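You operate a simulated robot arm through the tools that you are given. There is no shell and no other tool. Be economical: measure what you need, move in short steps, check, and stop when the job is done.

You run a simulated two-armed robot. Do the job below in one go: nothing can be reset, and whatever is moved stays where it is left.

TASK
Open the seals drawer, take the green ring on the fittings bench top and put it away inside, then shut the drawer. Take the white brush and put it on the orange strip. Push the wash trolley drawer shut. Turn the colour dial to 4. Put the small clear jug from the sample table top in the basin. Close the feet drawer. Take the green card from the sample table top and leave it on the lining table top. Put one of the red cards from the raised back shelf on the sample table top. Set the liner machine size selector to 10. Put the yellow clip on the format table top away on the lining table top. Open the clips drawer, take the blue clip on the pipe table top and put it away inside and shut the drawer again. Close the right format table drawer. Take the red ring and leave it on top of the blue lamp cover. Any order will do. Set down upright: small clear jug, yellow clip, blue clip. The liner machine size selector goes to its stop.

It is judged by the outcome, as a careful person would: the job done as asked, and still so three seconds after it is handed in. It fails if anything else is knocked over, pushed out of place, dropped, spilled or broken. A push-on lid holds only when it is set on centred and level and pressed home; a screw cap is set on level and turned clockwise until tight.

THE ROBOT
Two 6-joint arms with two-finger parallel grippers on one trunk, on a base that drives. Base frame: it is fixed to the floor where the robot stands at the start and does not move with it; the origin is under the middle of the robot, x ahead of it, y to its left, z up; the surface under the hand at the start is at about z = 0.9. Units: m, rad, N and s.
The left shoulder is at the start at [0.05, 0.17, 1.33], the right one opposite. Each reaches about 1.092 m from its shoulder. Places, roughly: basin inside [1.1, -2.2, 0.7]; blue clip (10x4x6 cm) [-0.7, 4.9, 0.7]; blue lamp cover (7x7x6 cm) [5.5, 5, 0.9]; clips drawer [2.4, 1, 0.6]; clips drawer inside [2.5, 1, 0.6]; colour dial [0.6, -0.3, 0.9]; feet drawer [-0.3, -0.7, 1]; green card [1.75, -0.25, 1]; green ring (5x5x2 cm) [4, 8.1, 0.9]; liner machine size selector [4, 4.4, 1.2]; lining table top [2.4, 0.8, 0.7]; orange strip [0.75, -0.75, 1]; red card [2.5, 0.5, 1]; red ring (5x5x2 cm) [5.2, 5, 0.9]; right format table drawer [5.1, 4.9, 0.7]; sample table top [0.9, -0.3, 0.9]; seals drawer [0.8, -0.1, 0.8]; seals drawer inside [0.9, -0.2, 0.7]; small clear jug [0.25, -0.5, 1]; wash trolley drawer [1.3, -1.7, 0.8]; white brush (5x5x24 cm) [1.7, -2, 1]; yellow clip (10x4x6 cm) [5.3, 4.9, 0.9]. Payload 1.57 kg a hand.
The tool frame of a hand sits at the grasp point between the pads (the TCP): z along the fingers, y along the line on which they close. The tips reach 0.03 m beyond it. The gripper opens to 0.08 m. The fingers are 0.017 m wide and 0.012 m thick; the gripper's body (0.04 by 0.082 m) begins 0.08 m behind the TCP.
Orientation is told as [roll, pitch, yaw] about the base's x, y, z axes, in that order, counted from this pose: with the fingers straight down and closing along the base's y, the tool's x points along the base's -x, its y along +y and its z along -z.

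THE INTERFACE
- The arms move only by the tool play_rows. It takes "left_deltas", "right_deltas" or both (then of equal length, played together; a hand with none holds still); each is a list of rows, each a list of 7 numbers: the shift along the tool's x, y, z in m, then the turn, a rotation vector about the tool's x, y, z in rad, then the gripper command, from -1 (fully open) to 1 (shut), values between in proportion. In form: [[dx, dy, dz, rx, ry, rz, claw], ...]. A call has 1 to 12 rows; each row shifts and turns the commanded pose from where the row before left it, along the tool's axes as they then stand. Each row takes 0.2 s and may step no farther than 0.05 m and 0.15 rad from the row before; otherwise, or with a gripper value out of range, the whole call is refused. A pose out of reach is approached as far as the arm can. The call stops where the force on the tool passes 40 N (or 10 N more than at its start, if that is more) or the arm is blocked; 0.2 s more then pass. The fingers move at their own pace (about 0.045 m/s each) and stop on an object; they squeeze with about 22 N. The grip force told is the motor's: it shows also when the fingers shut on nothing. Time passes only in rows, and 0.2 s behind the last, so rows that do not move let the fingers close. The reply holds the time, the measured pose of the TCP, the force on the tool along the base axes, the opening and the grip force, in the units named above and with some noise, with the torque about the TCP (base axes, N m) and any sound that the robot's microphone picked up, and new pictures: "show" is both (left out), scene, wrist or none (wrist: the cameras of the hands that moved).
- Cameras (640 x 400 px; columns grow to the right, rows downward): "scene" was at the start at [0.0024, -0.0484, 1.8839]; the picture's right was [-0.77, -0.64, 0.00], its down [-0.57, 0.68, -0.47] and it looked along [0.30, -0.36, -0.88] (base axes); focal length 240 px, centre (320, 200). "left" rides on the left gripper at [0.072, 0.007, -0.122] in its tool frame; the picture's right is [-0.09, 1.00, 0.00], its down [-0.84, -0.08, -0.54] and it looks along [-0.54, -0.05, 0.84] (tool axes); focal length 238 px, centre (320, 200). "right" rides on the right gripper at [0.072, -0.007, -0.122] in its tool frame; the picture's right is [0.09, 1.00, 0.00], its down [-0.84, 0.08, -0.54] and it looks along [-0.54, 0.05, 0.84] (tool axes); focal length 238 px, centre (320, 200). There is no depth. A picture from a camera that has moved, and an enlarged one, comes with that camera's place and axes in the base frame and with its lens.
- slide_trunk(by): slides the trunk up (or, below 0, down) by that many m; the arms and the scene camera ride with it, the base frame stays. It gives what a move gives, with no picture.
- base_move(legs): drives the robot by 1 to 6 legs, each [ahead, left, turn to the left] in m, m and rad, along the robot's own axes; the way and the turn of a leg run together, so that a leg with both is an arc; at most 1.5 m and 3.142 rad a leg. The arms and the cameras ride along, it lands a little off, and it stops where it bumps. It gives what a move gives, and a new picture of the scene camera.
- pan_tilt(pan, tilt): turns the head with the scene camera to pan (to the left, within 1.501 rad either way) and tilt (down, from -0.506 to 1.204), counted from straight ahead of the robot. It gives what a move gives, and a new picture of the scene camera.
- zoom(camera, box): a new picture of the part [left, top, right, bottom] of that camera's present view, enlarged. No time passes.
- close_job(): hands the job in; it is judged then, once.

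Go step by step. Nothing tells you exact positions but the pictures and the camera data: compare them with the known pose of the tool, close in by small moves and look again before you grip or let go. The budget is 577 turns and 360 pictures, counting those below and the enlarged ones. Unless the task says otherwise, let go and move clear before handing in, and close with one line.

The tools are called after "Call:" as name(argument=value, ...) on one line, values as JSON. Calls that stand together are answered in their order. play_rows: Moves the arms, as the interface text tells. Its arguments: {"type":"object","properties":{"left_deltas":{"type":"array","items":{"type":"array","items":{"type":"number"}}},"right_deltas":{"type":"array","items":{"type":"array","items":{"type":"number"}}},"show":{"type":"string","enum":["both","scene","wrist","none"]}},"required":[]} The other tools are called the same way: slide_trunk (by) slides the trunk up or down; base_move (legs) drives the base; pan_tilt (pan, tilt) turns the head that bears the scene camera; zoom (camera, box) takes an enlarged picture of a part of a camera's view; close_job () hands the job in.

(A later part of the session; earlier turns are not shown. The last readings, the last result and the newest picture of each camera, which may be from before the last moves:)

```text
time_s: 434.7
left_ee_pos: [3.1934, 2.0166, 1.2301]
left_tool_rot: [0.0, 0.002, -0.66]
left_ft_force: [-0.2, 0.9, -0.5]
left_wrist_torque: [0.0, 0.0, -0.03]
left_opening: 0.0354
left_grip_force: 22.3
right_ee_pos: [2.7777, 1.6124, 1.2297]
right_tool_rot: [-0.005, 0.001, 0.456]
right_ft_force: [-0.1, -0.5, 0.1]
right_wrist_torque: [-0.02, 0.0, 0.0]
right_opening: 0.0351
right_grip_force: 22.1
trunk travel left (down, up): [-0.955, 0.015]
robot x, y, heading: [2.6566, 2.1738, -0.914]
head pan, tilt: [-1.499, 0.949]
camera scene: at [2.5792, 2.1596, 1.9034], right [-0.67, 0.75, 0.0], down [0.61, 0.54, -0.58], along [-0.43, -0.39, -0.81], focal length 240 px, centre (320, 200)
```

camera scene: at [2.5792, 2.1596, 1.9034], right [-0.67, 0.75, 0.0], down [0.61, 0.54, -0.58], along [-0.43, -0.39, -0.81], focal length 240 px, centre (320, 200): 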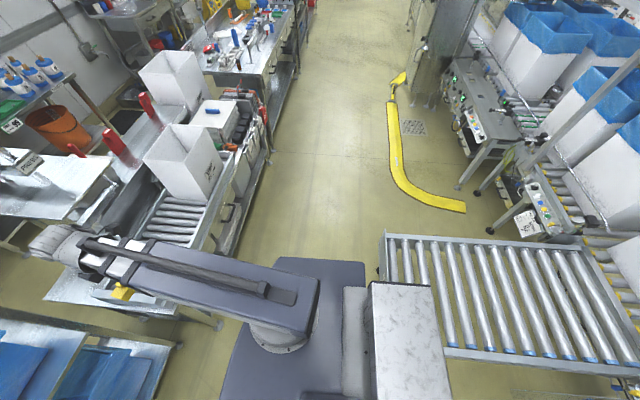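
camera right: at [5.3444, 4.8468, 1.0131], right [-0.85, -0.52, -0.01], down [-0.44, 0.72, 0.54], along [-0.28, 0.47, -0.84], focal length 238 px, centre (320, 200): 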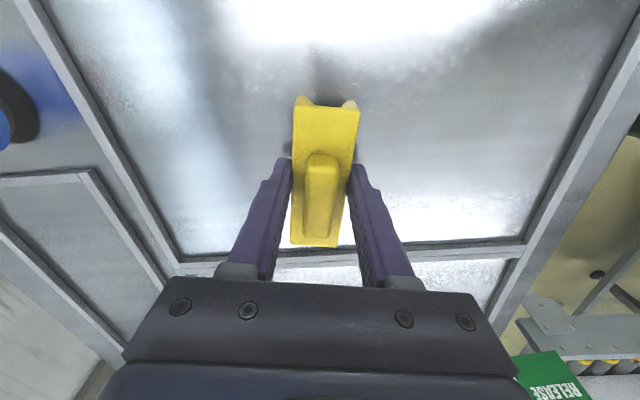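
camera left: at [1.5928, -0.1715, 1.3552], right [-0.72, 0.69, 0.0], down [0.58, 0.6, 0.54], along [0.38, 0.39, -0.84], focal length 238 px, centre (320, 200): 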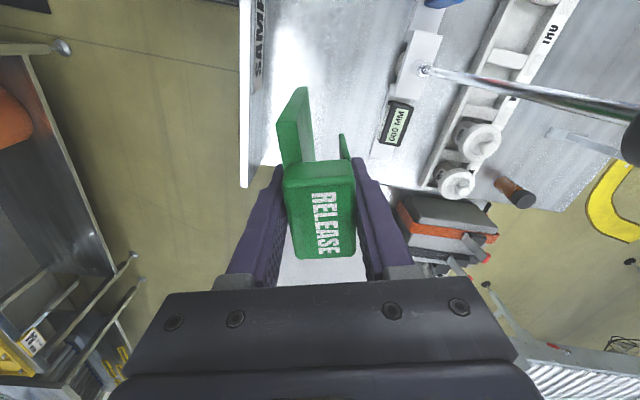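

The roller conveyor is right behind me. I'll move 12 cm forward and strafe past it.

Call:
base_move(legs=[[0.12, 0, 0], [0, -0.55, 0]])

Call:
base_move(legs=[[0.0, -0.5, 0]])

Call:
pan_tilt(pan=0.0, tilt=0.95)

```text
time_s: 436.8
left_ee_pos: [3.2014, 1.8743, 1.2296]
left_tool_rot: [0.001, 0.001, -0.658]
left_ft_force: [0.2, -0.2, -1.2]
left_wrist_torque: [0.01, 0.01, -0.04]
left_opening: 0.0357
left_grip_force: 22.0
right_ee_pos: [2.7944, 1.4743, 1.2315]
right_tool_rot: [-0.003, -0.013, 0.476]
right_ft_force: [1.7, 5.1, 1.7]
right_wrist_torque: [-0.7, 0.27, 0.03]
right_opening: 0.0351
right_grip_force: 21.6
trunk travel left (down, up): [-0.955, 0.015]
robot x, y, heading: [2.6627, 2.0319, -0.911]
head pan, tilt: [-1.499, 0.949]
stopped in leg 2: the force on the tool passed its limit at 86 N (the readings are from after the stop); the commanded pose is now the measured one
camera scene: at [2.5879, 2.0154, 1.9034], right [-0.67, 0.74, 0.0], down [0.61, 0.54, -0.58], along [-0.43, -0.39, -0.81], focal length 240 px, centre (320, 200)
```

scene: 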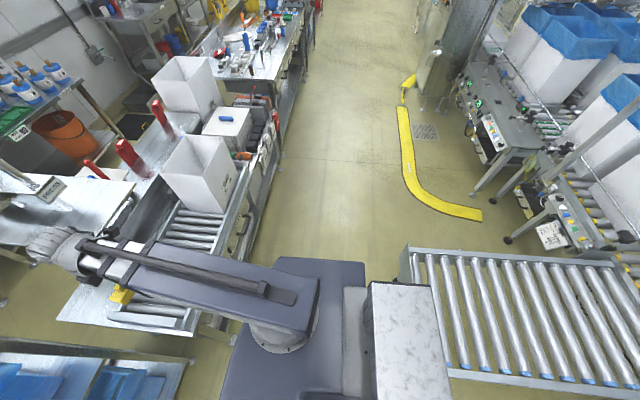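

```text
time_s: 437.7
left_ee_pos: [3.1962, 1.8695, 1.2309]
left_tool_rot: [-0.002, 0.002, -0.658]
left_ft_force: [0.4, -0.3, -0.5]
left_wrist_torque: [0.01, 0.02, 0.01]
left_opening: 0.0355
left_grip_force: 21.3
right_ee_pos: [2.7898, 1.4744, 1.2313]
right_tool_rot: [0.003, -0.021, 0.485]
right_ft_force: [2.1, 12.5, 1.1]
right_wrist_torque: [-1.63, 0.24, 0.09]
right_opening: 0.035
right_grip_force: 22.1
trunk travel left (down, up): [-0.955, 0.015]
robot x, y, heading: [2.6561, 2.0225, -0.91]
head pan, tilt: [-1.499, 0.949]
stopped in leg 1: the force on the tool passed its limit at 55 N (the readings are from after the stop); the commanded pose is now the measured one
camera scene: at [2.581, 2.0105, 1.9035], right [-0.67, 0.74, 0.0], down [0.6, 0.54, -0.58], along [-0.43, -0.39, -0.81], focal length 240 px, centre (320, 200)
```

scene: 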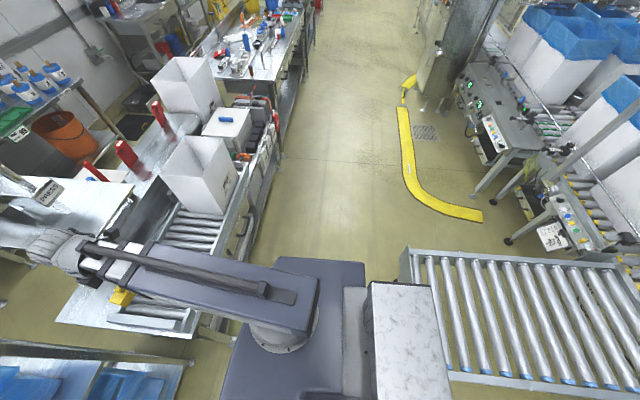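

```text
time_s: 439.3
left_ee_pos: [3.1962, 1.8703, 1.2297]
left_tool_rot: [-0.001, -0.001, -0.66]
left_ft_force: [0.0, 0.3, -0.3]
left_wrist_torque: [0.01, -0.02, 0.01]
left_opening: 0.0357
left_grip_force: 22.1
right_ee_pos: [2.7887, 1.4737, 1.2313]
right_tool_rot: [0.002, -0.02, 0.484]
right_ft_force: [2.5, 17.8, 0.9]
right_wrist_torque: [-2.42, 0.4, 0.09]
right_opening: 0.0353
right_grip_force: 22.2
trunk travel left (down, up): [-0.955, 0.015]
robot x, y, heading: [2.6597, 2.0245, -0.911]
head pan, tilt: [0.0, 0.949]
camera scene: at [2.6799, 2.0034, 1.9034], right [-0.79, -0.61, 0.0], down [-0.5, 0.64, -0.58], along [0.36, -0.46, -0.81], focal length 240 px, centre (320, 200)
```

scene: 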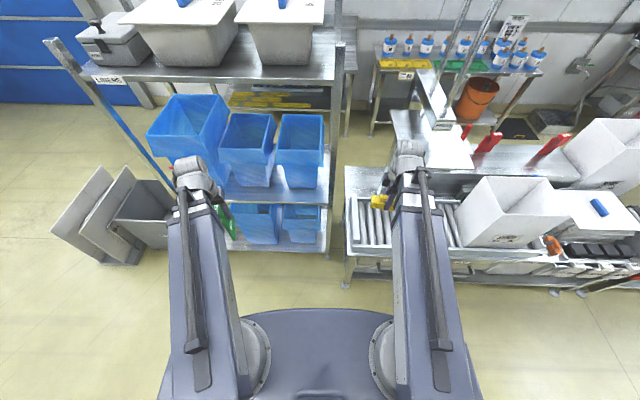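

The right wrist touches the press plate's edge. Backing off, then turning to face along the aisle so I pass narrower.

Call:
base_move(legs=[[-0.1, 0.1, 0]])

Call:
zoom(camera="scene", box=[330, 60, 530, 220])

```text
time_s: 440.6
left_ee_pos: [3.2145, 2.0097, 1.2294]
left_tool_rot: [0.0, 0.001, -0.656]
left_ft_force: [0.9, 0.4, -1.0]
left_wrist_torque: [0.0, -0.03, 0.0]
left_opening: 0.0353
left_grip_force: 22.5
right_ee_pos: [2.8084, 1.6138, 1.2304]
right_tool_rot: [0.002, -0.021, 0.484]
right_ft_force: [0.0, 0.5, -0.5]
right_wrist_torque: [-0.03, 0.01, 0.0]
right_opening: 0.0351
right_grip_force: 21.4
trunk travel left (down, up): [-0.955, 0.015]
robot x, y, heading: [2.6746, 2.1673, -0.911]
head pan, tilt: [0.0, 0.949]
camera scene: at [2.698, 2.1415, 1.9034], right [-0.79, -0.61, 0.0], down [-0.5, 0.64, -0.58], along [0.36, -0.46, -0.81], focal length 240 px, centre (320, 200)
```

scene: 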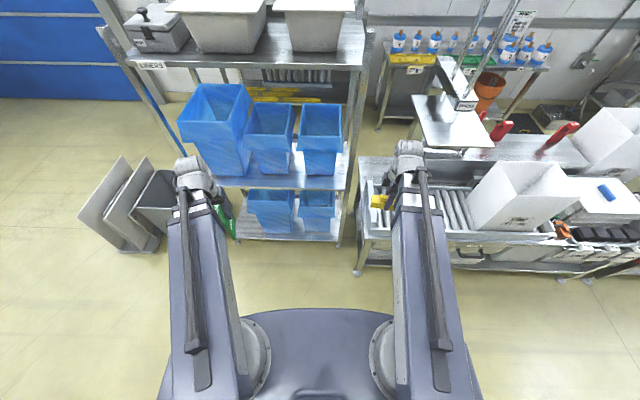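

```text
2.50 times, centred on (430, 140) of scene
camera zoom: at [2.698, 2.1415, 1.9034], right [-0.79, -0.61, 0.0], down [-0.5, 0.64, -0.58], along [0.36, -0.46, -0.81], focal length 599 px, centre (45, 350)
```

zoom: 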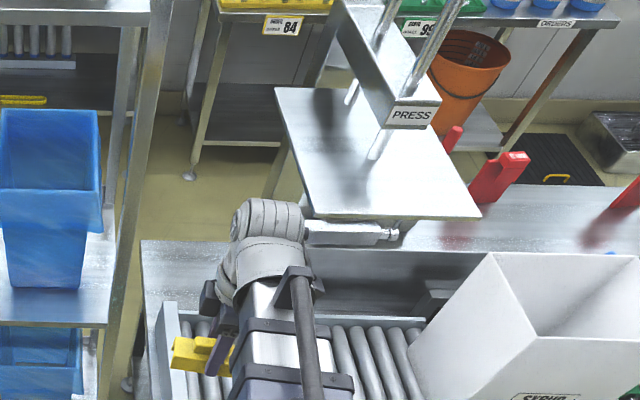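

Call:
base_move(legs=[[0, 0, -1.57], [1.1, 0, 0], [0, 0, 1.57]])

Call:
pan_tilt(pan=0.0, tilt=0.85)

```text
time_s: 453.9
left_ee_pos: [2.3594, 1.3262, 1.2302]
left_tool_rot: [0.001, 0.003, -0.63]
left_ft_force: [-0.7, -0.7, 0.5]
left_wrist_torque: [-0.02, -0.04, -0.02]
left_opening: 0.0356
left_grip_force: 21.8
right_ee_pos: [1.9649, 0.9185, 1.2294]
right_tool_rot: [0.002, -0.021, 0.512]
right_ft_force: [0.1, 0.3, -0.4]
right_wrist_torque: [0.01, -0.02, 0.01]
right_opening: 0.0351
right_grip_force: 22.2
trunk travel left (down, up): [-0.955, 0.015]
robot x, y, heading: [1.8179, 1.4654, -0.879]
head pan, tilt: [0.0, 0.949]
camera scene: at [1.8402, 1.4428, 1.9034], right [-0.77, -0.64, 0.0], down [-0.52, 0.63, -0.58], along [0.37, -0.45, -0.81], focal length 240 px, centre (320, 200)
```

scene: 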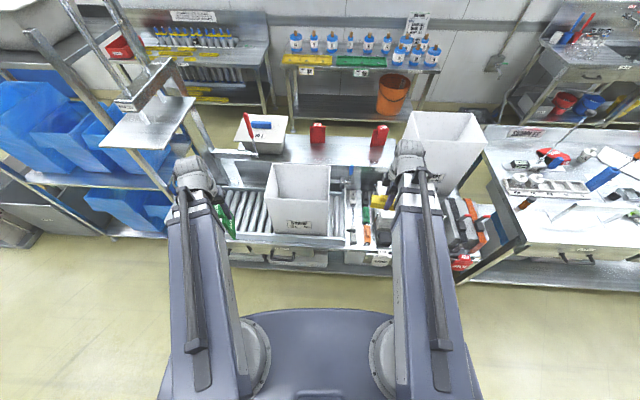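

```text
time_s: 454.6
left_ee_pos: [2.3601, 1.3254, 1.2294]
left_tool_rot: [0.0, 0.002, -0.63]
left_ft_force: [0.1, -0.6, 0.1]
left_wrist_torque: [0.01, -0.01, -0.01]
left_opening: 0.0357
left_grip_force: 22.4
right_ee_pos: [1.965, 0.9175, 1.2298]
right_tool_rot: [0.002, -0.021, 0.513]
right_ft_force: [0.4, -0.1, -0.2]
right_wrist_torque: [0.0, -0.03, -0.02]
right_opening: 0.0352
right_grip_force: 22.4
trunk travel left (down, up): [-0.955, 0.015]
robot x, y, heading: [1.8154, 1.4687, -0.884]
head pan, tilt: [0.0, 0.85]
camera scene: at [1.8436, 1.4385, 1.9108], right [-0.77, -0.64, 0.0], down [-0.48, 0.58, -0.66], along [0.42, -0.51, -0.75], focal length 240 px, centre (320, 200)
```

scene: 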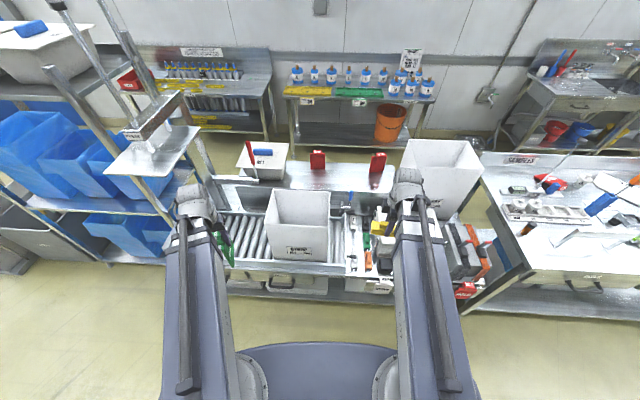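

Call:
zoom(camera="scene", box=[210, 140, 400, 310])

Call:
play_rows(right_deltas=[[0, 0, 0, 0, 0, 0, 1]], left_deltas=[[0, 0, 0, 0, 0, 0, 1]], show="wrist")

```text
2.35 times, centred on (305, 225) of scene
camera zoom: at [1.8436, 1.4385, 1.9108], right [-0.77, -0.64, 0.0], down [-0.48, 0.58, -0.66], along [0.42, -0.51, -0.75], focal length 564 px, centre (355, 141)
```

zoom: 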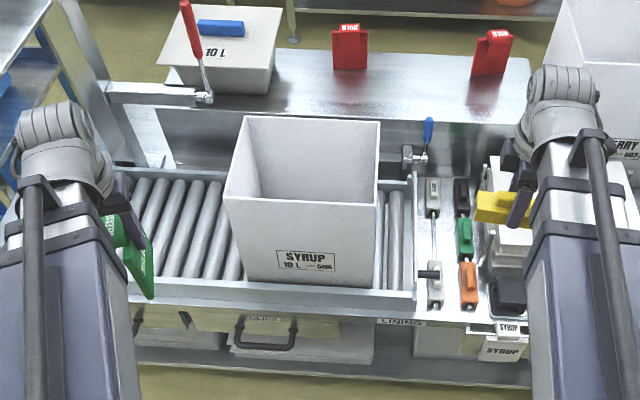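

```text
time_s: 454.9
left_ee_pos: [2.3596, 1.326, 1.2296]
left_tool_rot: [-0.002, 0.002, -0.629]
left_ft_force: [0.4, 0.7, -0.9]
left_wrist_torque: [0.0, -0.01, 0.01]
left_opening: 0.0353
left_grip_force: 21.8
right_ee_pos: [1.966, 0.9173, 1.2309]
right_tool_rot: [0.001, -0.019, 0.512]
right_ft_force: [0.9, -0.6, -0.2]
right_wrist_torque: [-0.01, 0.0, 0.02]
right_opening: 0.0351
right_grip_force: 22.2
trunk travel left (down, up): [-0.955, 0.015]
robot x, y, heading: [1.815, 1.4678, -0.882]
head pan, tilt: [0.0, 0.85]
camera right: at [1.9034, 0.875, 1.3515], right [-0.57, 0.82, 0.0], down [0.68, 0.47, 0.56], along [0.46, 0.32, -0.83], focal length 238 px, centre (320, 200)
camera left: at [2.3065, 1.3741, 1.3531], right [0.66, 0.75, 0.0], down [0.63, -0.56, 0.54], along [0.41, -0.36, -0.84], focal length 238 px, centre (320, 200)
```

right: 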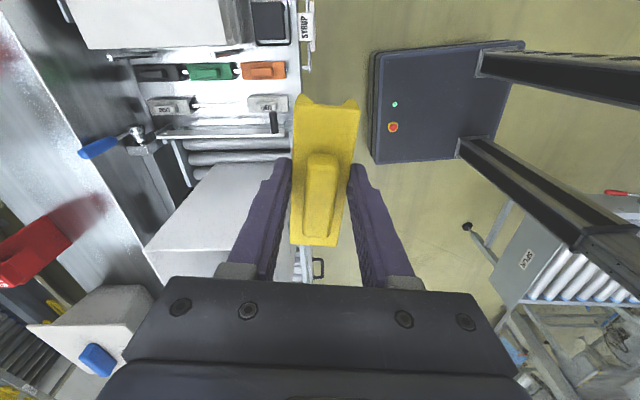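
left: 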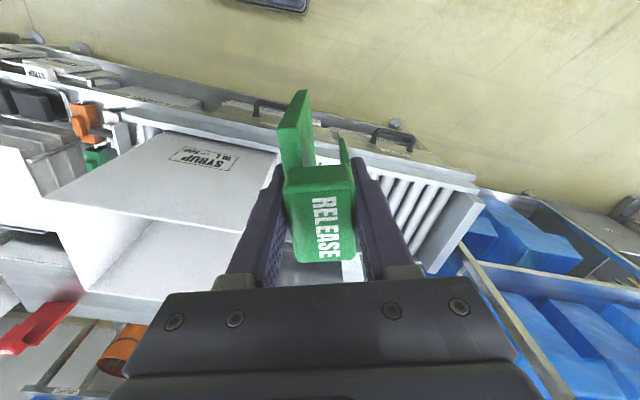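

Call:
zoom(camera="right", box=[80, 0, 340, 180])

```text
2.22 times, centred on (210, 90) of right
camera zoom: at [1.9034, 0.875, 1.3515], right [-0.57, 0.82, 0.0], down [0.68, 0.47, 0.56], along [0.46, 0.32, -0.83], focal length 530 px, centre (564, 444)
```

zoom: 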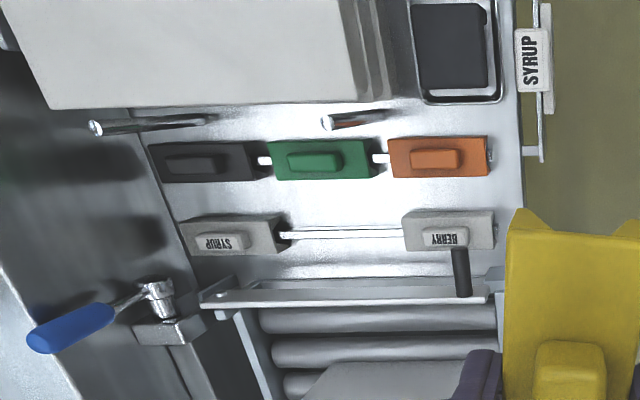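

The lining table's only roomy free area is at its left end, behind the roller frame. I'll lower the arms under the press plate height, and strafe left to it.

Call:
slide_trunk(by=-0.25)

Call:
base_move(legs=[[0.04, 0.62, -0.03]])

```text
time_s: 457.5
left_ee_pos: [2.3601, 1.3259, 0.981]
left_tool_rot: [-0.002, 0.0, -0.629]
left_ft_force: [-0.9, 0.1, -1.3]
left_wrist_torque: [-0.03, 0.0, 0.01]
left_opening: 0.0355
left_grip_force: 22.1
right_ee_pos: [1.9639, 0.9197, 0.9803]
right_tool_rot: [0.003, -0.021, 0.513]
right_ft_force: [0.5, 0.6, 0.2]
right_wrist_torque: [0.04, -0.04, -0.02]
right_opening: 0.0354
right_grip_force: 22.1
trunk travel left (down, up): [-0.705, 0.265]
robot x, y, heading: [1.8191, 1.466, -0.876]
head pan, tilt: [0.0, 0.85]
```

```text
time_s: 461.0
left_ee_pos: [2.8692, 1.6783, 0.9807]
left_tool_rot: [-0.001, -0.001, -0.65]
left_ft_force: [-0.5, 0.2, 0.0]
left_wrist_torque: [0.01, 0.03, 0.02]
left_opening: 0.0356
left_grip_force: 21.3
right_ee_pos: [2.4672, 1.2785, 0.9803]
right_tool_rot: [0.002, -0.02, 0.493]
right_ft_force: [0.0, 1.1, 0.0]
right_wrist_torque: [-0.04, -0.01, -0.02]
right_opening: 0.0349
right_grip_force: 22.2
trunk travel left (down, up): [-0.705, 0.265]
robot x, y, heading: [2.3281, 1.83, -0.901]
head pan, tilt: [0.0, 0.85]
camera scene: at [2.3549, 1.8013, 1.6609], right [-0.78, -0.62, 0.0], down [-0.47, 0.59, -0.66], along [0.41, -0.52, -0.75], focal length 240 px, centre (320, 200)
```

scene: 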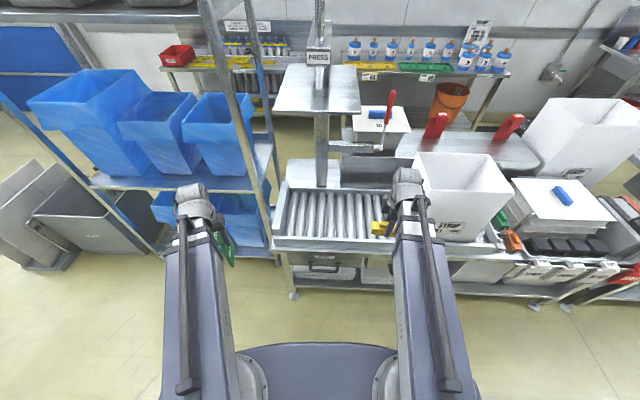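

Call:
zoom(camera="scene", box=[260, 60, 420, 270])

```text
1.90 times, centred on (340, 165) of scene
camera zoom: at [2.3549, 1.8013, 1.6609], right [-0.78, -0.62, 0.0], down [-0.47, 0.59, -0.66], along [0.41, -0.52, -0.75], focal length 456 px, centre (282, 267)
```

zoom: 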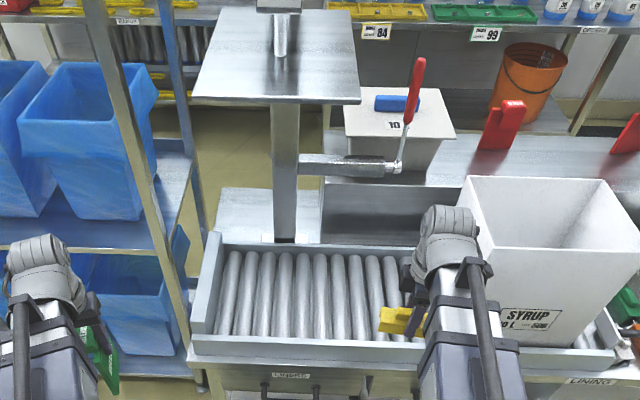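

There's a clear patch left of the press post (a≈3.0–3.18). I'll raise slightly, move in, and extend the left hand with the green card to its rear part.

Call:
slide_trunk(by=0.06)

Call:
base_move(legs=[[0.18, 0, -0.012]])

Call:
play_rows(left_deltas=[[-0.0385, -0.027, 0, 0, 0, 0, 1], [-0.0385, -0.027, 0, 0, 0, 0, 1], [-0.0385, -0.027, 0, 0, 0, 0, 1], [-0.0385, -0.027, 0, 0, 0, 0, 1], [-0.0385, -0.027, 0, 0, 0, 0, 1], [-0.0385, -0.027, 0, 0, 0, 0, 1], [-0.0385, -0.027, 0, 0, 0, 0, 1], [-0.0385, -0.027, 0, 0, 0, 0, 1], [-0.0385, -0.027, 0, 0, 0, 0, 1], [-0.0385, -0.027, 0, 0, 0, 0, 1], [-0.0385, -0.027, 0, 0, 0, 0, 1]], show="both")

```text
time_s: 462.0
left_ee_pos: [2.8671, 1.6783, 1.0407]
left_tool_rot: [0.001, 0.002, -0.65]
left_ft_force: [0.0, 0.1, -0.1]
left_wrist_torque: [0.02, 0.02, 0.01]
left_opening: 0.0352
left_grip_force: 21.9
right_ee_pos: [2.4662, 1.2777, 1.0403]
right_tool_rot: [0.003, -0.02, 0.494]
right_ft_force: [0.0, 0.7, -0.6]
right_wrist_torque: [0.0, -0.01, 0.04]
right_opening: 0.0352
right_grip_force: 22.0
trunk travel left (down, up): [-0.765, 0.205]
robot x, y, heading: [2.3312, 1.8254, -0.9]
head pan, tilt: [0.0, 0.85]
```

```text
time_s: 463.5
left_ee_pos: [2.9785, 1.5342, 1.0392]
left_tool_rot: [0.0, 0.004, -0.656]
left_ft_force: [0.7, -0.7, -0.7]
left_wrist_torque: [0.04, -0.02, 0.02]
left_opening: 0.0355
left_grip_force: 22.0
right_ee_pos: [2.5738, 1.1373, 1.0392]
right_tool_rot: [0.004, -0.02, 0.488]
right_ft_force: [0.3, -0.2, -0.4]
right_wrist_torque: [0.0, 0.07, 0.03]
right_opening: 0.0352
right_grip_force: 22.1
trunk travel left (down, up): [-0.765, 0.205]
robot x, y, heading: [2.4385, 1.6872, -0.907]
head pan, tilt: [0.0, 0.85]
camera scene: at [2.4657, 1.659, 1.7208], right [-0.79, -0.62, 0.0], down [-0.46, 0.59, -0.66], along [0.41, -0.52, -0.75], focal length 240 px, centre (320, 200)
```

scene: 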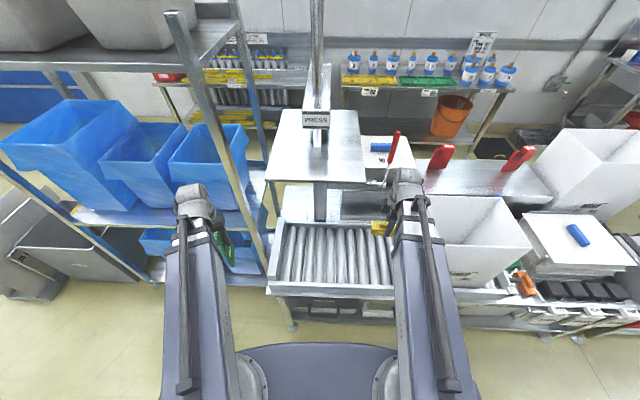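

```text
time_s: 465.9
left_ee_pos: [3.1254, 1.0529, 1.0401]
left_tool_rot: [-0.001, -0.001, -0.655]
left_ft_force: [0.7, -0.1, -1.1]
left_wrist_torque: [0.0, 0.01, 0.04]
left_opening: 0.0356
left_grip_force: 21.4
left hand out of reach, approached as far as the arm can: row 11
right_ee_pos: [2.5747, 1.1365, 1.0399]
right_tool_rot: [0.004, -0.021, 0.489]
right_ft_force: [-0.2, -1.2, -0.4]
right_wrist_torque: [-0.02, 0.01, 0.02]
right_opening: 0.0351
right_grip_force: 21.9
trunk travel left (down, up): [-0.765, 0.205]
robot x, y, heading: [2.4378, 1.6896, -0.905]
head pan, tilt: [0.0, 0.85]
camera scene: at [2.4643, 1.6603, 1.7209], right [-0.79, -0.62, 0.0], down [-0.46, 0.59, -0.66], along [0.41, -0.52, -0.75], focal length 240 px, centre (320, 200)
camera left: at [3.0716, 1.1031, 1.1629], right [0.68, 0.73, 0.0], down [0.62, -0.57, 0.54], along [0.4, -0.37, -0.84], focal length 238 px, centre (320, 200)
```

scene: 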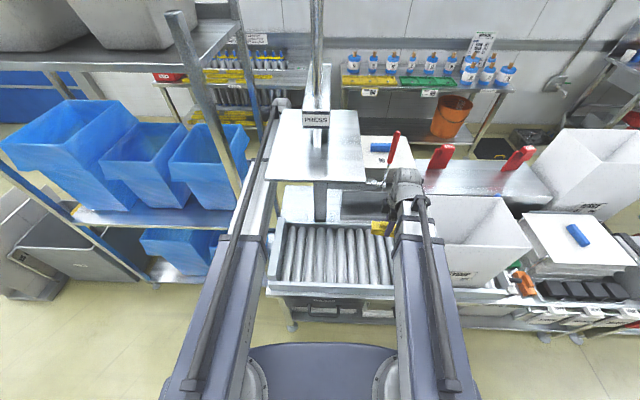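
left: 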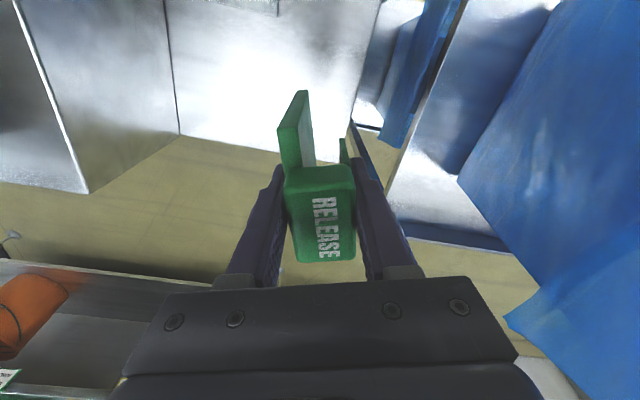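

The table patch is below the card. I'll swing the right hand aside first so it won't touch the rollers, then lower.

Call:
play_rows(right_deltas=[[0.0373, 0.0275, 0, 0, 0, 0, 1], [0.0373, 0.0275, 0, 0, 0, 0, 1], [0.0373, 0.0275, 0, 0, 0, 0, 1], [0.0373, 0.0275, 0, 0, 0, 0, 1], [0.0373, 0.0275, 0, 0, 0, 0, 1], [0.0373, 0.0275, 0, 0, 0, 0, 1], [0.0373, 0.0275, 0, 0, 0, 0, 1], [0.0373, 0.0275, 0, 0, 0, 0, 1], [0.0373, 0.0275, 0, 0, 0, 0, 1], [0.0373, 0.0275, 0, 0, 0, 0, 1], [0.0373, 0.0275, 0, 0, 0, 0, 1]], left_deltas=[[0, -0.015, 0, 0, 0, 0, 1], [0, 0, 0, 0, 0, 0, 1], [0, 0, 0, 0, 0, 0, 1], [0, 0, 0, 0, 0, 0, 1], [0, 0, 0, 0, 0, 0, 1], [0, 0, 0, 0, 0, 0, 1], [0, 0, 0, 0, 0, 0, 1], [0, 0, 0, 0, 0, 0, 1], [0, 0, 0, 0, 0, 0, 1], [0, 0, 0, 0, 0, 0, 1], [0, 0, 0, 0, 0, 0, 1]], show="none")

Call:
slide_trunk(by=-0.17)

Call:
play_rows(left_deltas=[[0, 0, 0, 0, 0, 0, 1]], show="wrist")

```text
time_s: 468.3
left_ee_pos: [3.1122, 1.044, 1.0408]
left_tool_rot: [0.001, 0.0, -0.655]
left_ft_force: [0.4, 0.3, -0.3]
left_wrist_torque: [0.02, -0.03, 0.01]
left_opening: 0.0359
left_grip_force: 22.5
left hand out of reach, approached as far as the arm can: row 1
right_ee_pos: [2.0688, 1.1756, 1.0409]
right_tool_rot: [0.002, -0.022, 0.489]
right_ft_force: [0.4, 0.1, -0.6]
right_wrist_torque: [0.01, 0.03, 0.03]
right_opening: 0.035
right_grip_force: 22.0
right hand out of reach, approached as far as the arm can: row 3, 4, 5, 6, 10
trunk travel left (down, up): [-0.765, 0.205]
robot x, y, heading: [2.4415, 1.6906, -0.905]
head pan, tilt: [0.0, 0.85]
```

```text
time_s: 470.3
left_ee_pos: [3.1127, 1.0453, 0.8703]
left_tool_rot: [-0.002, 0.0, -0.654]
left_ft_force: [0.5, 0.3, -0.9]
left_wrist_torque: [0.05, -0.02, -0.01]
left_opening: 0.0351
left_grip_force: 21.9
right_ee_pos: [2.0691, 1.1744, 0.8703]
right_tool_rot: [0.002, -0.02, 0.488]
right_ft_force: [0.4, 0.8, 0.9]
right_wrist_torque: [0.01, -0.01, -0.02]
right_opening: 0.0353
right_grip_force: 21.7
trunk travel left (down, up): [-0.595, 0.375]
robot x, y, heading: [2.4399, 1.6878, -0.903]
head pan, tilt: [0.0, 0.85]
```

```text
time_s: 470.7
left_ee_pos: [3.1099, 1.0454, 0.8697]
left_tool_rot: [-0.002, 0.0, -0.654]
left_ft_force: [0.1, 0.0, -0.6]
left_wrist_torque: [0.02, 0.0, 0.01]
left_opening: 0.0353
left_grip_force: 21.7
right_ee_pos: [2.0698, 1.176, 0.8706]
right_tool_rot: [0.003, -0.021, 0.488]
right_ft_force: [-0.2, -0.8, -0.9]
right_wrist_torque: [0.0, -0.01, 0.02]
right_opening: 0.0351
right_grip_force: 21.9
trunk travel left (down, up): [-0.595, 0.375]
robot x, y, heading: [2.4415, 1.6864, -0.906]
head pan, tilt: [0.0, 0.85]
camera left: at [3.0594, 1.0948, 0.9929], right [0.68, 0.73, 0.0], down [0.62, -0.57, 0.54], along [0.4, -0.37, -0.84], focal length 238 px, centre (320, 200)
```

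left: 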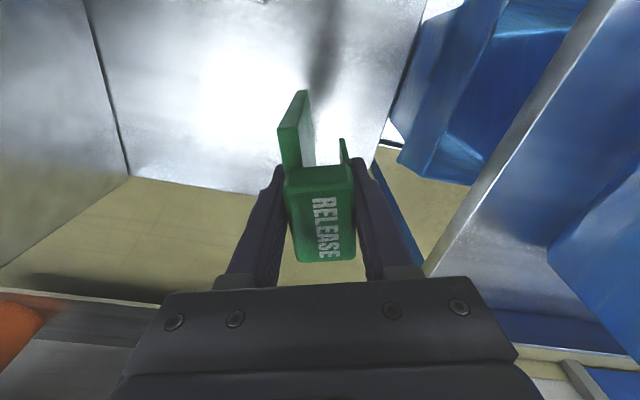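

Call:
play_rows(left_deltas=[[0.012, 0, 0, 0, 0, 0, 1]], show="none")

Call:
slide_trunk(by=-0.025)

Call:
slide_trunk(by=-0.008)

Call:
slide_trunk(by=-0.006)

```text
time_s: 471.1
left_ee_pos: [3.1022, 1.0531, 0.8703]
left_tool_rot: [-0.002, -0.001, -0.654]
left_ft_force: [0.4, 0.4, 0.1]
left_wrist_torque: [0.01, 0.0, -0.03]
left_opening: 0.0353
left_grip_force: 21.9
right_ee_pos: [2.0699, 1.1756, 0.8712]
right_tool_rot: [0.003, -0.021, 0.49]
right_ft_force: [0.1, 0.2, 0.1]
right_wrist_torque: [-0.01, 0.01, 0.0]
right_opening: 0.0351
right_grip_force: 21.8
trunk travel left (down, up): [-0.595, 0.375]
robot x, y, heading: [2.438, 1.6886, -0.903]
head pan, tilt: [0.0, 0.85]
```

```text
time_s: 471.8
left_ee_pos: [3.1028, 1.0524, 0.8445]
left_tool_rot: [-0.001, -0.002, -0.656]
left_ft_force: [-0.1, 0.7, -0.3]
left_wrist_torque: [0.0, 0.01, -0.02]
left_opening: 0.0354
left_grip_force: 22.1
right_ee_pos: [2.0708, 1.1745, 0.8448]
right_tool_rot: [0.002, -0.022, 0.487]
right_ft_force: [0.2, 0.6, -0.2]
right_wrist_torque: [0.02, 0.03, 0.03]
right_opening: 0.0355
right_grip_force: 22.4
trunk travel left (down, up): [-0.57, 0.4]
robot x, y, heading: [2.4389, 1.6918, -0.907]
head pan, tilt: [0.0, 0.85]
```

```text
time_s: 472.3
left_ee_pos: [3.1028, 1.0532, 0.8371]
left_tool_rot: [-0.003, -0.003, -0.656]
left_ft_force: [-0.7, 0.1, -0.3]
left_wrist_torque: [0.02, -0.01, 0.02]
left_opening: 0.0354
left_grip_force: 22.0
right_ee_pos: [2.0701, 1.1754, 0.8368]
right_tool_rot: [0.002, -0.021, 0.488]
right_ft_force: [-0.7, 0.3, -0.2]
right_wrist_torque: [0.01, -0.02, 0.02]
right_opening: 0.0352
right_grip_force: 22.2
trunk travel left (down, up): [-0.562, 0.408]
robot x, y, heading: [2.4412, 1.6875, -0.902]
head pan, tilt: [0.0, 0.85]
```

```text
time_s: 472.9
left_ee_pos: [3.1019, 1.0532, 0.8314]
left_tool_rot: [-0.002, -0.002, -0.655]
left_ft_force: [-0.2, 0.2, -0.8]
left_wrist_torque: [-0.01, 0.02, 0.03]
left_opening: 0.0354
left_grip_force: 22.1
right_ee_pos: [2.0699, 1.1744, 0.8315]
right_tool_rot: [0.002, -0.02, 0.489]
right_ft_force: [0.0, -0.6, -0.6]
right_wrist_torque: [0.01, -0.02, -0.02]
right_opening: 0.0352
right_grip_force: 21.7
trunk travel left (down, up): [-0.556, 0.414]
robot x, y, heading: [2.4358, 1.6891, -0.907]
head pan, tilt: [0.0, 0.85]
```

Call:
slide_trunk(by=-0.006)

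Call:
slide_trunk(by=-0.005)

```text
time_s: 473.4
left_ee_pos: [3.1025, 1.0525, 0.8252]
left_tool_rot: [-0.003, 0.0, -0.654]
left_ft_force: [-0.5, 0.7, -1.7]
left_wrist_torque: [0.01, 0.02, 0.02]
left_opening: 0.0357
left_grip_force: 21.8
right_ee_pos: [2.0696, 1.177, 0.8252]
right_tool_rot: [0.002, -0.021, 0.489]
right_ft_force: [0.1, 0.0, 0.8]
right_wrist_torque: [-0.01, 0.01, 0.0]
right_opening: 0.0352
right_grip_force: 22.0
trunk travel left (down, up): [-0.55, 0.42]
robot x, y, heading: [2.4398, 1.6894, -0.907]
head pan, tilt: [0.0, 0.85]
```

```text
time_s: 474.0
left_ee_pos: [3.1018, 1.053, 0.8222]
left_tool_rot: [-0.003, -0.001, -0.655]
left_ft_force: [-0.7, 0.4, 0.2]
left_wrist_torque: [0.02, 0.02, 0.02]
left_opening: 0.0356
left_grip_force: 22.1
right_ee_pos: [2.0698, 1.1748, 0.8204]
right_tool_rot: [0.003, -0.022, 0.488]
right_ft_force: [0.2, -0.2, 0.0]
right_wrist_torque: [0.0, 0.02, 0.01]
right_opening: 0.0356
right_grip_force: 21.9
trunk travel left (down, up): [-0.545, 0.425]
robot x, y, heading: [2.4424, 1.6879, -0.907]
head pan, tilt: [0.0, 0.85]
```

Call:
slide_trunk(by=-0.007)

Call:
slide_trunk(by=-0.006)

Call:
slide_trunk(by=-0.006)

```text
time_s: 474.5
left_ee_pos: [3.1014, 1.0529, 0.8124]
left_tool_rot: [-0.002, 0.001, -0.654]
left_ft_force: [0.2, 0.1, -0.9]
left_wrist_torque: [-0.03, 0.03, 0.01]
left_opening: 0.0355
left_grip_force: 22.0
right_ee_pos: [2.0704, 1.1745, 0.8129]
right_tool_rot: [0.004, -0.021, 0.488]
right_ft_force: [-0.6, -0.5, 0.1]
right_wrist_torque: [-0.01, 0.01, 0.0]
right_opening: 0.0351
right_grip_force: 22.2
trunk travel left (down, up): [-0.538, 0.432]
robot x, y, heading: [2.4407, 1.6858, -0.908]
head pan, tilt: [0.0, 0.85]
```

```text
time_s: 475.1
left_ee_pos: [3.1024, 1.0522, 0.8087]
left_tool_rot: [-0.002, -0.003, -0.656]
left_ft_force: [-0.4, -1.4, 11.4]
left_wrist_torque: [-0.16, 0.05, 0.02]
left_opening: 0.0355
left_grip_force: 21.7
right_ee_pos: [2.0683, 1.174, 0.8074]
right_tool_rot: [0.002, -0.021, 0.488]
right_ft_force: [0.2, -0.4, -0.2]
right_wrist_torque: [-0.01, -0.01, 0.01]
right_opening: 0.0353
right_grip_force: 22.0
trunk travel left (down, up): [-0.532, 0.438]
robot x, y, heading: [2.4426, 1.692, -0.906]
head pan, tilt: [0.0, 0.85]
```

```text
time_s: 475.6
left_ee_pos: [3.1019, 1.0536, 0.8016]
left_tool_rot: [-0.001, 0.0, -0.656]
left_ft_force: [-2.7, 1.2, 7.4]
left_wrist_torque: [-0.05, 0.13, -0.04]
left_opening: 0.0356
left_grip_force: 22.2
right_ee_pos: [2.0683, 1.1761, 0.8004]
right_tool_rot: [0.001, -0.021, 0.489]
right_ft_force: [-0.5, 0.6, -0.6]
right_wrist_torque: [-0.01, 0.0, -0.01]
right_opening: 0.0354
right_grip_force: 21.5
trunk travel left (down, up): [-0.526, 0.444]
robot x, y, heading: [2.4432, 1.6915, -0.904]
head pan, tilt: [0.0, 0.85]
```

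Contact (table z≈0.703). Releasing the card.

Call:
play_rows(left_deltas=[[0, 0, 0, 0, 0, 0, 0.0], [0, 0, 0, 0, 0, 0, -0.3], [0, 0, 0, 0, 0, 0, -0.5], [0, 0, 0, 0, 0, 0, -0.5]], show="none")

Call:
slide_trunk(by=0.17)

Call:
play_rows(left_deltas=[[0, 0, 0, 0, 0, 0, -1]], show="wrist")

```text
time_s: 476.6
left_ee_pos: [3.1023, 1.052, 0.8009]
left_tool_rot: [-0.001, 0.0, -0.654]
left_ft_force: [-0.3, -0.2, -0.1]
left_wrist_torque: [-0.02, 0.04, 0.01]
left_opening: 0.0601
left_grip_force: 0.1
right_ee_pos: [2.0688, 1.1761, 0.8013]
right_tool_rot: [0.002, -0.02, 0.489]
right_ft_force: [-0.1, 0.1, -0.7]
right_wrist_torque: [0.01, -0.02, 0.0]
right_opening: 0.0353
right_grip_force: 22.1
trunk travel left (down, up): [-0.526, 0.444]
robot x, y, heading: [2.4448, 1.6897, -0.908]
head pan, tilt: [0.0, 0.85]
```

```text
time_s: 478.6
left_ee_pos: [3.1029, 1.0517, 0.972]
left_tool_rot: [-0.001, 0.001, -0.655]
left_ft_force: [-0.2, -0.3, 0.2]
left_wrist_torque: [0.03, 0.01, 0.03]
left_opening: 0.0599
left_grip_force: 0.1
right_ee_pos: [2.0703, 1.1739, 0.9706]
right_tool_rot: [0.002, -0.022, 0.488]
right_ft_force: [0.5, 0.5, -0.6]
right_wrist_torque: [0.02, 0.02, 0.02]
right_opening: 0.0357
right_grip_force: 22.4
trunk travel left (down, up): [-0.696, 0.274]
robot x, y, heading: [2.4409, 1.6897, -0.906]
head pan, tilt: [0.0, 0.85]
```

```text
time_s: 479.0
left_ee_pos: [3.1021, 1.0519, 0.9717]
left_tool_rot: [-0.003, -0.001, -0.655]
left_ft_force: [-0.3, 0.0, -0.5]
left_wrist_torque: [-0.02, -0.02, -0.01]
left_opening: 0.0799
left_grip_force: 0.1
right_ee_pos: [2.0705, 1.1755, 0.9714]
right_tool_rot: [0.002, -0.021, 0.49]
right_ft_force: [0.0, 0.3, -0.6]
right_wrist_torque: [0.04, -0.01, -0.01]
right_opening: 0.0351
right_grip_force: 22.0
trunk travel left (down, up): [-0.696, 0.274]
robot x, y, heading: [2.4426, 1.6862, -0.905]
head pan, tilt: [0.0, 0.85]
camera left: at [3.0502, 1.1019, 1.0939], right [0.68, 0.73, 0.0], down [0.62, -0.57, 0.54], along [0.4, -0.37, -0.84], focal length 238 px, centre (320, 200)
```

left: 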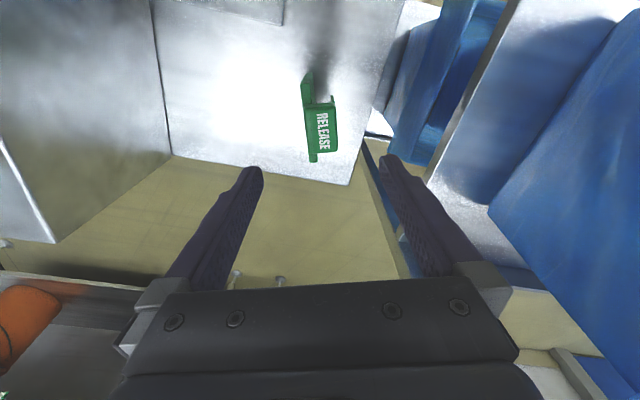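

The green card stands upright on the lining table. For the clip, the front route is blocked by the press post, but this patch is open from the rear aisle, so I'll retract and go around.

Call:
play_rows(left_deltas=[[0.0385, 0.027, 0, 0, 0, 0, -1], [0.0385, 0.027, 0, 0, 0, 0, -1], [0.0385, 0.027, 0, 0, 0, 0, -1], [0.0385, 0.027, 0, 0, 0, 0, -1], [0.0385, 0.027, 0, 0, 0, 0, -1], [0.0385, 0.027, 0, 0, 0, 0, -1], [0.0385, 0.027, 0, 0, 0, 0, -1], [0.0385, 0.027, 0, 0, 0, 0, -1], [0.0385, 0.027, 0, 0, 0, 0, -1], [0.0385, 0.027, 0, 0, 0, 0, -1], [0.0385, 0.027, 0, 0, 0, 0, -1]], show="none")

Call:
base_move(legs=[[-0.18, 0, 0]])

Call:
play_rows(right_deltas=[[-0.0373, -0.0275, 0, 0, 0, 0, 1], [-0.0373, -0.0275, 0, 0, 0, 0, 1], [-0.0373, -0.0275, 0, 0, 0, 0, 1], [-0.0373, -0.0275, 0, 0, 0, 0, 1], [-0.0373, -0.0275, 0, 0, 0, 0, 1], [-0.0373, -0.0275, 0, 0, 0, 0, 1], [-0.0373, -0.0275, 0, 0, 0, 0, 1], [-0.0373, -0.0275, 0, 0, 0, 0, 1], [-0.0373, -0.0275, 0, 0, 0, 0, 1], [-0.0373, -0.0275, 0, 0, 0, 0, 1]], show="scene")

```text
time_s: 481.4
left_ee_pos: [2.9522, 1.5426, 0.972]
left_tool_rot: [-0.002, 0.001, -0.656]
left_ft_force: [0.1, 0.6, 0.9]
left_wrist_torque: [0.01, 0.03, -0.02]
left_opening: 0.0799
left_grip_force: 0.2
left hand out of reach, approached as far as the arm can: row 11
right_ee_pos: [2.0693, 1.175, 0.9717]
right_tool_rot: [0.002, -0.022, 0.487]
right_ft_force: [0.6, -0.4, -0.8]
right_wrist_torque: [0.0, 0.01, 0.02]
right_opening: 0.0353
right_grip_force: 22.0
trunk travel left (down, up): [-0.696, 0.274]
robot x, y, heading: [2.4377, 1.6898, -0.905]
head pan, tilt: [0.0, 0.85]
```

```text
time_s: 482.9
left_ee_pos: [2.8418, 1.6834, 0.9719]
left_tool_rot: [-0.002, 0.0, -0.658]
left_ft_force: [-0.2, -0.4, -0.1]
left_wrist_torque: [0.01, -0.03, -0.03]
left_opening: 0.0799
left_grip_force: 0.1
right_ee_pos: [1.9582, 1.3161, 0.9718]
right_tool_rot: [0.001, -0.023, 0.485]
right_ft_force: [-0.7, 0.5, -0.3]
right_wrist_torque: [-0.02, -0.01, -0.02]
right_opening: 0.0353
right_grip_force: 21.7
trunk travel left (down, up): [-0.696, 0.274]
robot x, y, heading: [2.3317, 1.8311, -0.909]
head pan, tilt: [0.0, 0.85]
camera scene: at [2.3534, 1.8025, 1.6519], right [-0.79, -0.61, 0.0], down [-0.46, 0.59, -0.66], along [0.41, -0.52, -0.75], focal length 240 px, centre (320, 200)
```

scene: 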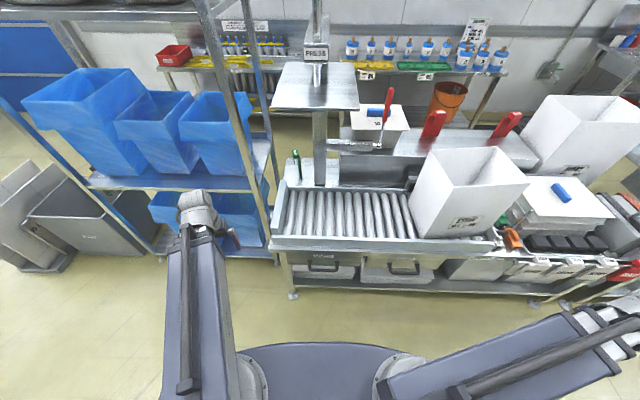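

```text
time_s: 485.1
left_ee_pos: [2.8425, 1.6809, 0.971]
left_tool_rot: [-0.002, 0.002, -0.658]
left_ft_force: [0.2, -0.1, -0.4]
left_wrist_torque: [0.02, 0.03, -0.02]
left_opening: 0.0803
left_grip_force: 0.0
right_ee_pos: [2.4184, 1.2482, 0.9706]
right_tool_rot: [0.003, -0.02, 0.484]
right_ft_force: [-0.3, 0.2, -0.8]
right_wrist_torque: [0.0, -0.01, 0.0]
right_opening: 0.0351
right_grip_force: 22.0
right hand out of reach, approached as far as the arm can: row 3, 8
trunk travel left (down, up): [-0.696, 0.274]
robot x, y, heading: [2.3311, 1.8259, -0.912]
head pan, tilt: [0.0, 0.85]
camera scene: at [2.3552, 1.8009, 1.6518], right [-0.79, -0.61, 0.0], down [-0.46, 0.59, -0.66], along [0.41, -0.52, -0.75], focal length 240 px, centre (320, 200)
```

scene: 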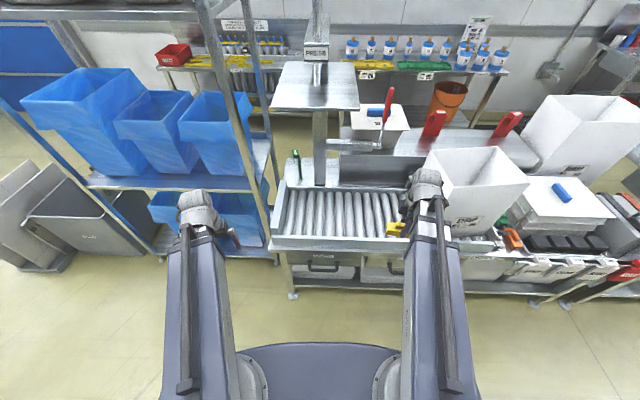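

Call:
base_move(legs=[[0.1, 0, 0], [0, 0, 1.57], [1.5, 0, 0], [1.5, 0, 0]])

Call:
slide_trunk(by=0.26)

```text
time_s: 503.9
left_ee_pos: [4.8944, 4.0493, 0.9713]
left_tool_rot: [-0.002, 0.002, 0.924]
left_ft_force: [0.1, 0.2, -0.5]
left_wrist_torque: [0.01, -0.04, -0.02]
left_opening: 0.0803
left_grip_force: 0.0
right_ee_pos: [5.3326, 3.6299, 0.9715]
right_tool_rot: [0.006, -0.02, 2.065]
right_ft_force: [0.4, 0.2, -0.3]
right_wrist_torque: [0.01, 0.0, 0.0]
right_opening: 0.0352
right_grip_force: 22.1
trunk travel left (down, up): [-0.696, 0.274]
robot x, y, heading: [4.7539, 3.5349, 0.676]
head pan, tilt: [0.0, 0.85]
camera scene: at [4.7824, 3.5611, 1.6519], right [0.62, -0.78, 0.0], down [-0.59, -0.47, -0.66], along [0.52, 0.41, -0.75], focal length 240 px, centre (320, 200)
```

scene: 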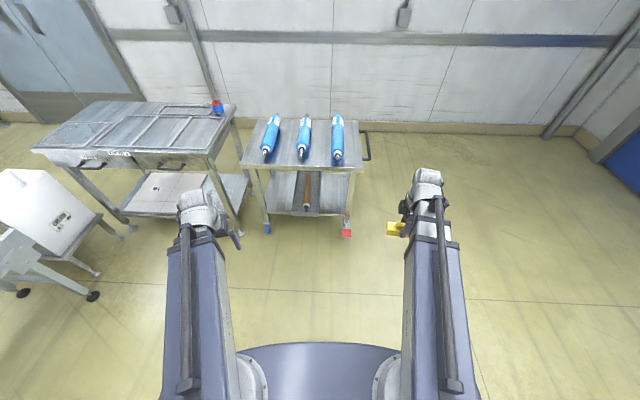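

```text
time_s: 506.6
left_ee_pos: [4.8944, 4.0495, 1.2317]
left_tool_rot: [-0.002, 0.001, 0.924]
left_ft_force: [0.0, 0.0, 0.1]
left_wrist_torque: [0.0, 0.0, -0.02]
left_opening: 0.0799
left_grip_force: 0.1
right_ee_pos: [5.3318, 3.629, 1.2314]
right_tool_rot: [0.003, -0.022, 2.066]
right_ft_force: [0.3, 0.1, -1.1]
right_wrist_torque: [-0.01, 0.02, -0.03]
right_opening: 0.0352
right_grip_force: 21.7
trunk travel left (down, up): [-0.956, 0.014]
robot x, y, heading: [4.7523, 3.5348, 0.673]
head pan, tilt: [0.0, 0.85]
```

Here the left hand is free and the liner machine is near: I'll set the size selector now. Turn left to face the panel.

Call:
base_move(legs=[[0, 0, 1.555]])

Call:
pan_tilt(pan=0.0, tilt=0.5)

```text
time_s: 510.8
left_ee_pos: [4.2387, 3.6855, 1.2313]
left_tool_rot: [-0.001, 0.001, 2.482]
left_ft_force: [-0.8, 0.5, 0.1]
left_wrist_torque: [-0.03, -0.01, -0.02]
left_opening: 0.0801
left_grip_force: 0.0
right_ee_pos: [4.6657, 4.1185, 1.2304]
right_tool_rot: [0.004, -0.022, -2.658]
right_ft_force: [-0.5, -0.5, -0.9]
right_wrist_torque: [-0.01, 0.01, 0.0]
right_opening: 0.0352
right_grip_force: 21.8
trunk travel left (down, up): [-0.956, 0.014]
robot x, y, heading: [4.7538, 3.5343, 2.231]
head pan, tilt: [0.0, 0.85]
camera scene: at [4.7288, 3.5673, 1.9119], right [0.79, 0.61, 0.0], down [0.46, -0.59, -0.66], along [-0.4, 0.52, -0.75], focal length 240 px, centre (320, 200)
```

scene: 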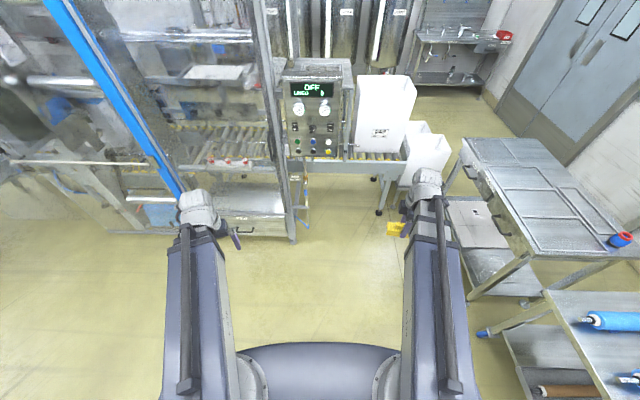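

```text
time_s: 511.6
left_ee_pos: [4.2407, 3.6848, 1.2312]
left_tool_rot: [0.0, 0.002, 2.482]
left_ft_force: [0.2, -1.2, 0.2]
left_wrist_torque: [-0.02, -0.03, 0.03]
left_opening: 0.08
left_grip_force: 0.1
right_ee_pos: [4.6658, 4.1197, 1.2312]
right_tool_rot: [0.003, -0.02, -2.658]
right_ft_force: [1.1, -0.1, -0.4]
right_wrist_torque: [0.01, 0.02, 0.02]
right_opening: 0.0353
right_grip_force: 21.9
trunk travel left (down, up): [-0.956, 0.014]
robot x, y, heading: [4.7509, 3.5346, 2.229]
head pan, tilt: [0.0, 0.499]
camera scene: at [4.721, 3.5774, 1.9418], right [0.79, 0.61, 0.0], down [0.29, -0.38, -0.88], along [-0.54, 0.69, -0.48], focal length 240 px, centre (320, 200)
```

scene: 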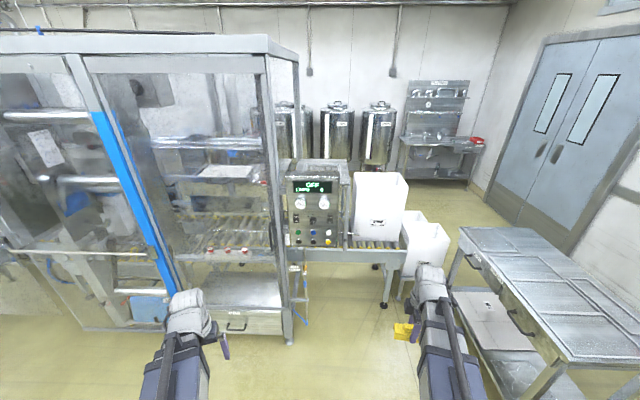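

Call:
zoom(camera="scene", box=[280, 155, 360, 255])

```text
4.00 times, centred on (320, 205) of scene
camera zoom: at [4.721, 3.5774, 1.9418], right [0.79, 0.61, 0.0], down [0.29, -0.38, -0.88], along [-0.54, 0.69, -0.48], focal length 958 px, centre (320, 180)
```

zoom: 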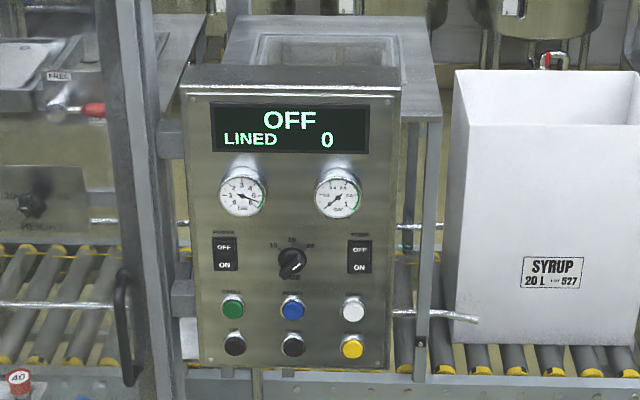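

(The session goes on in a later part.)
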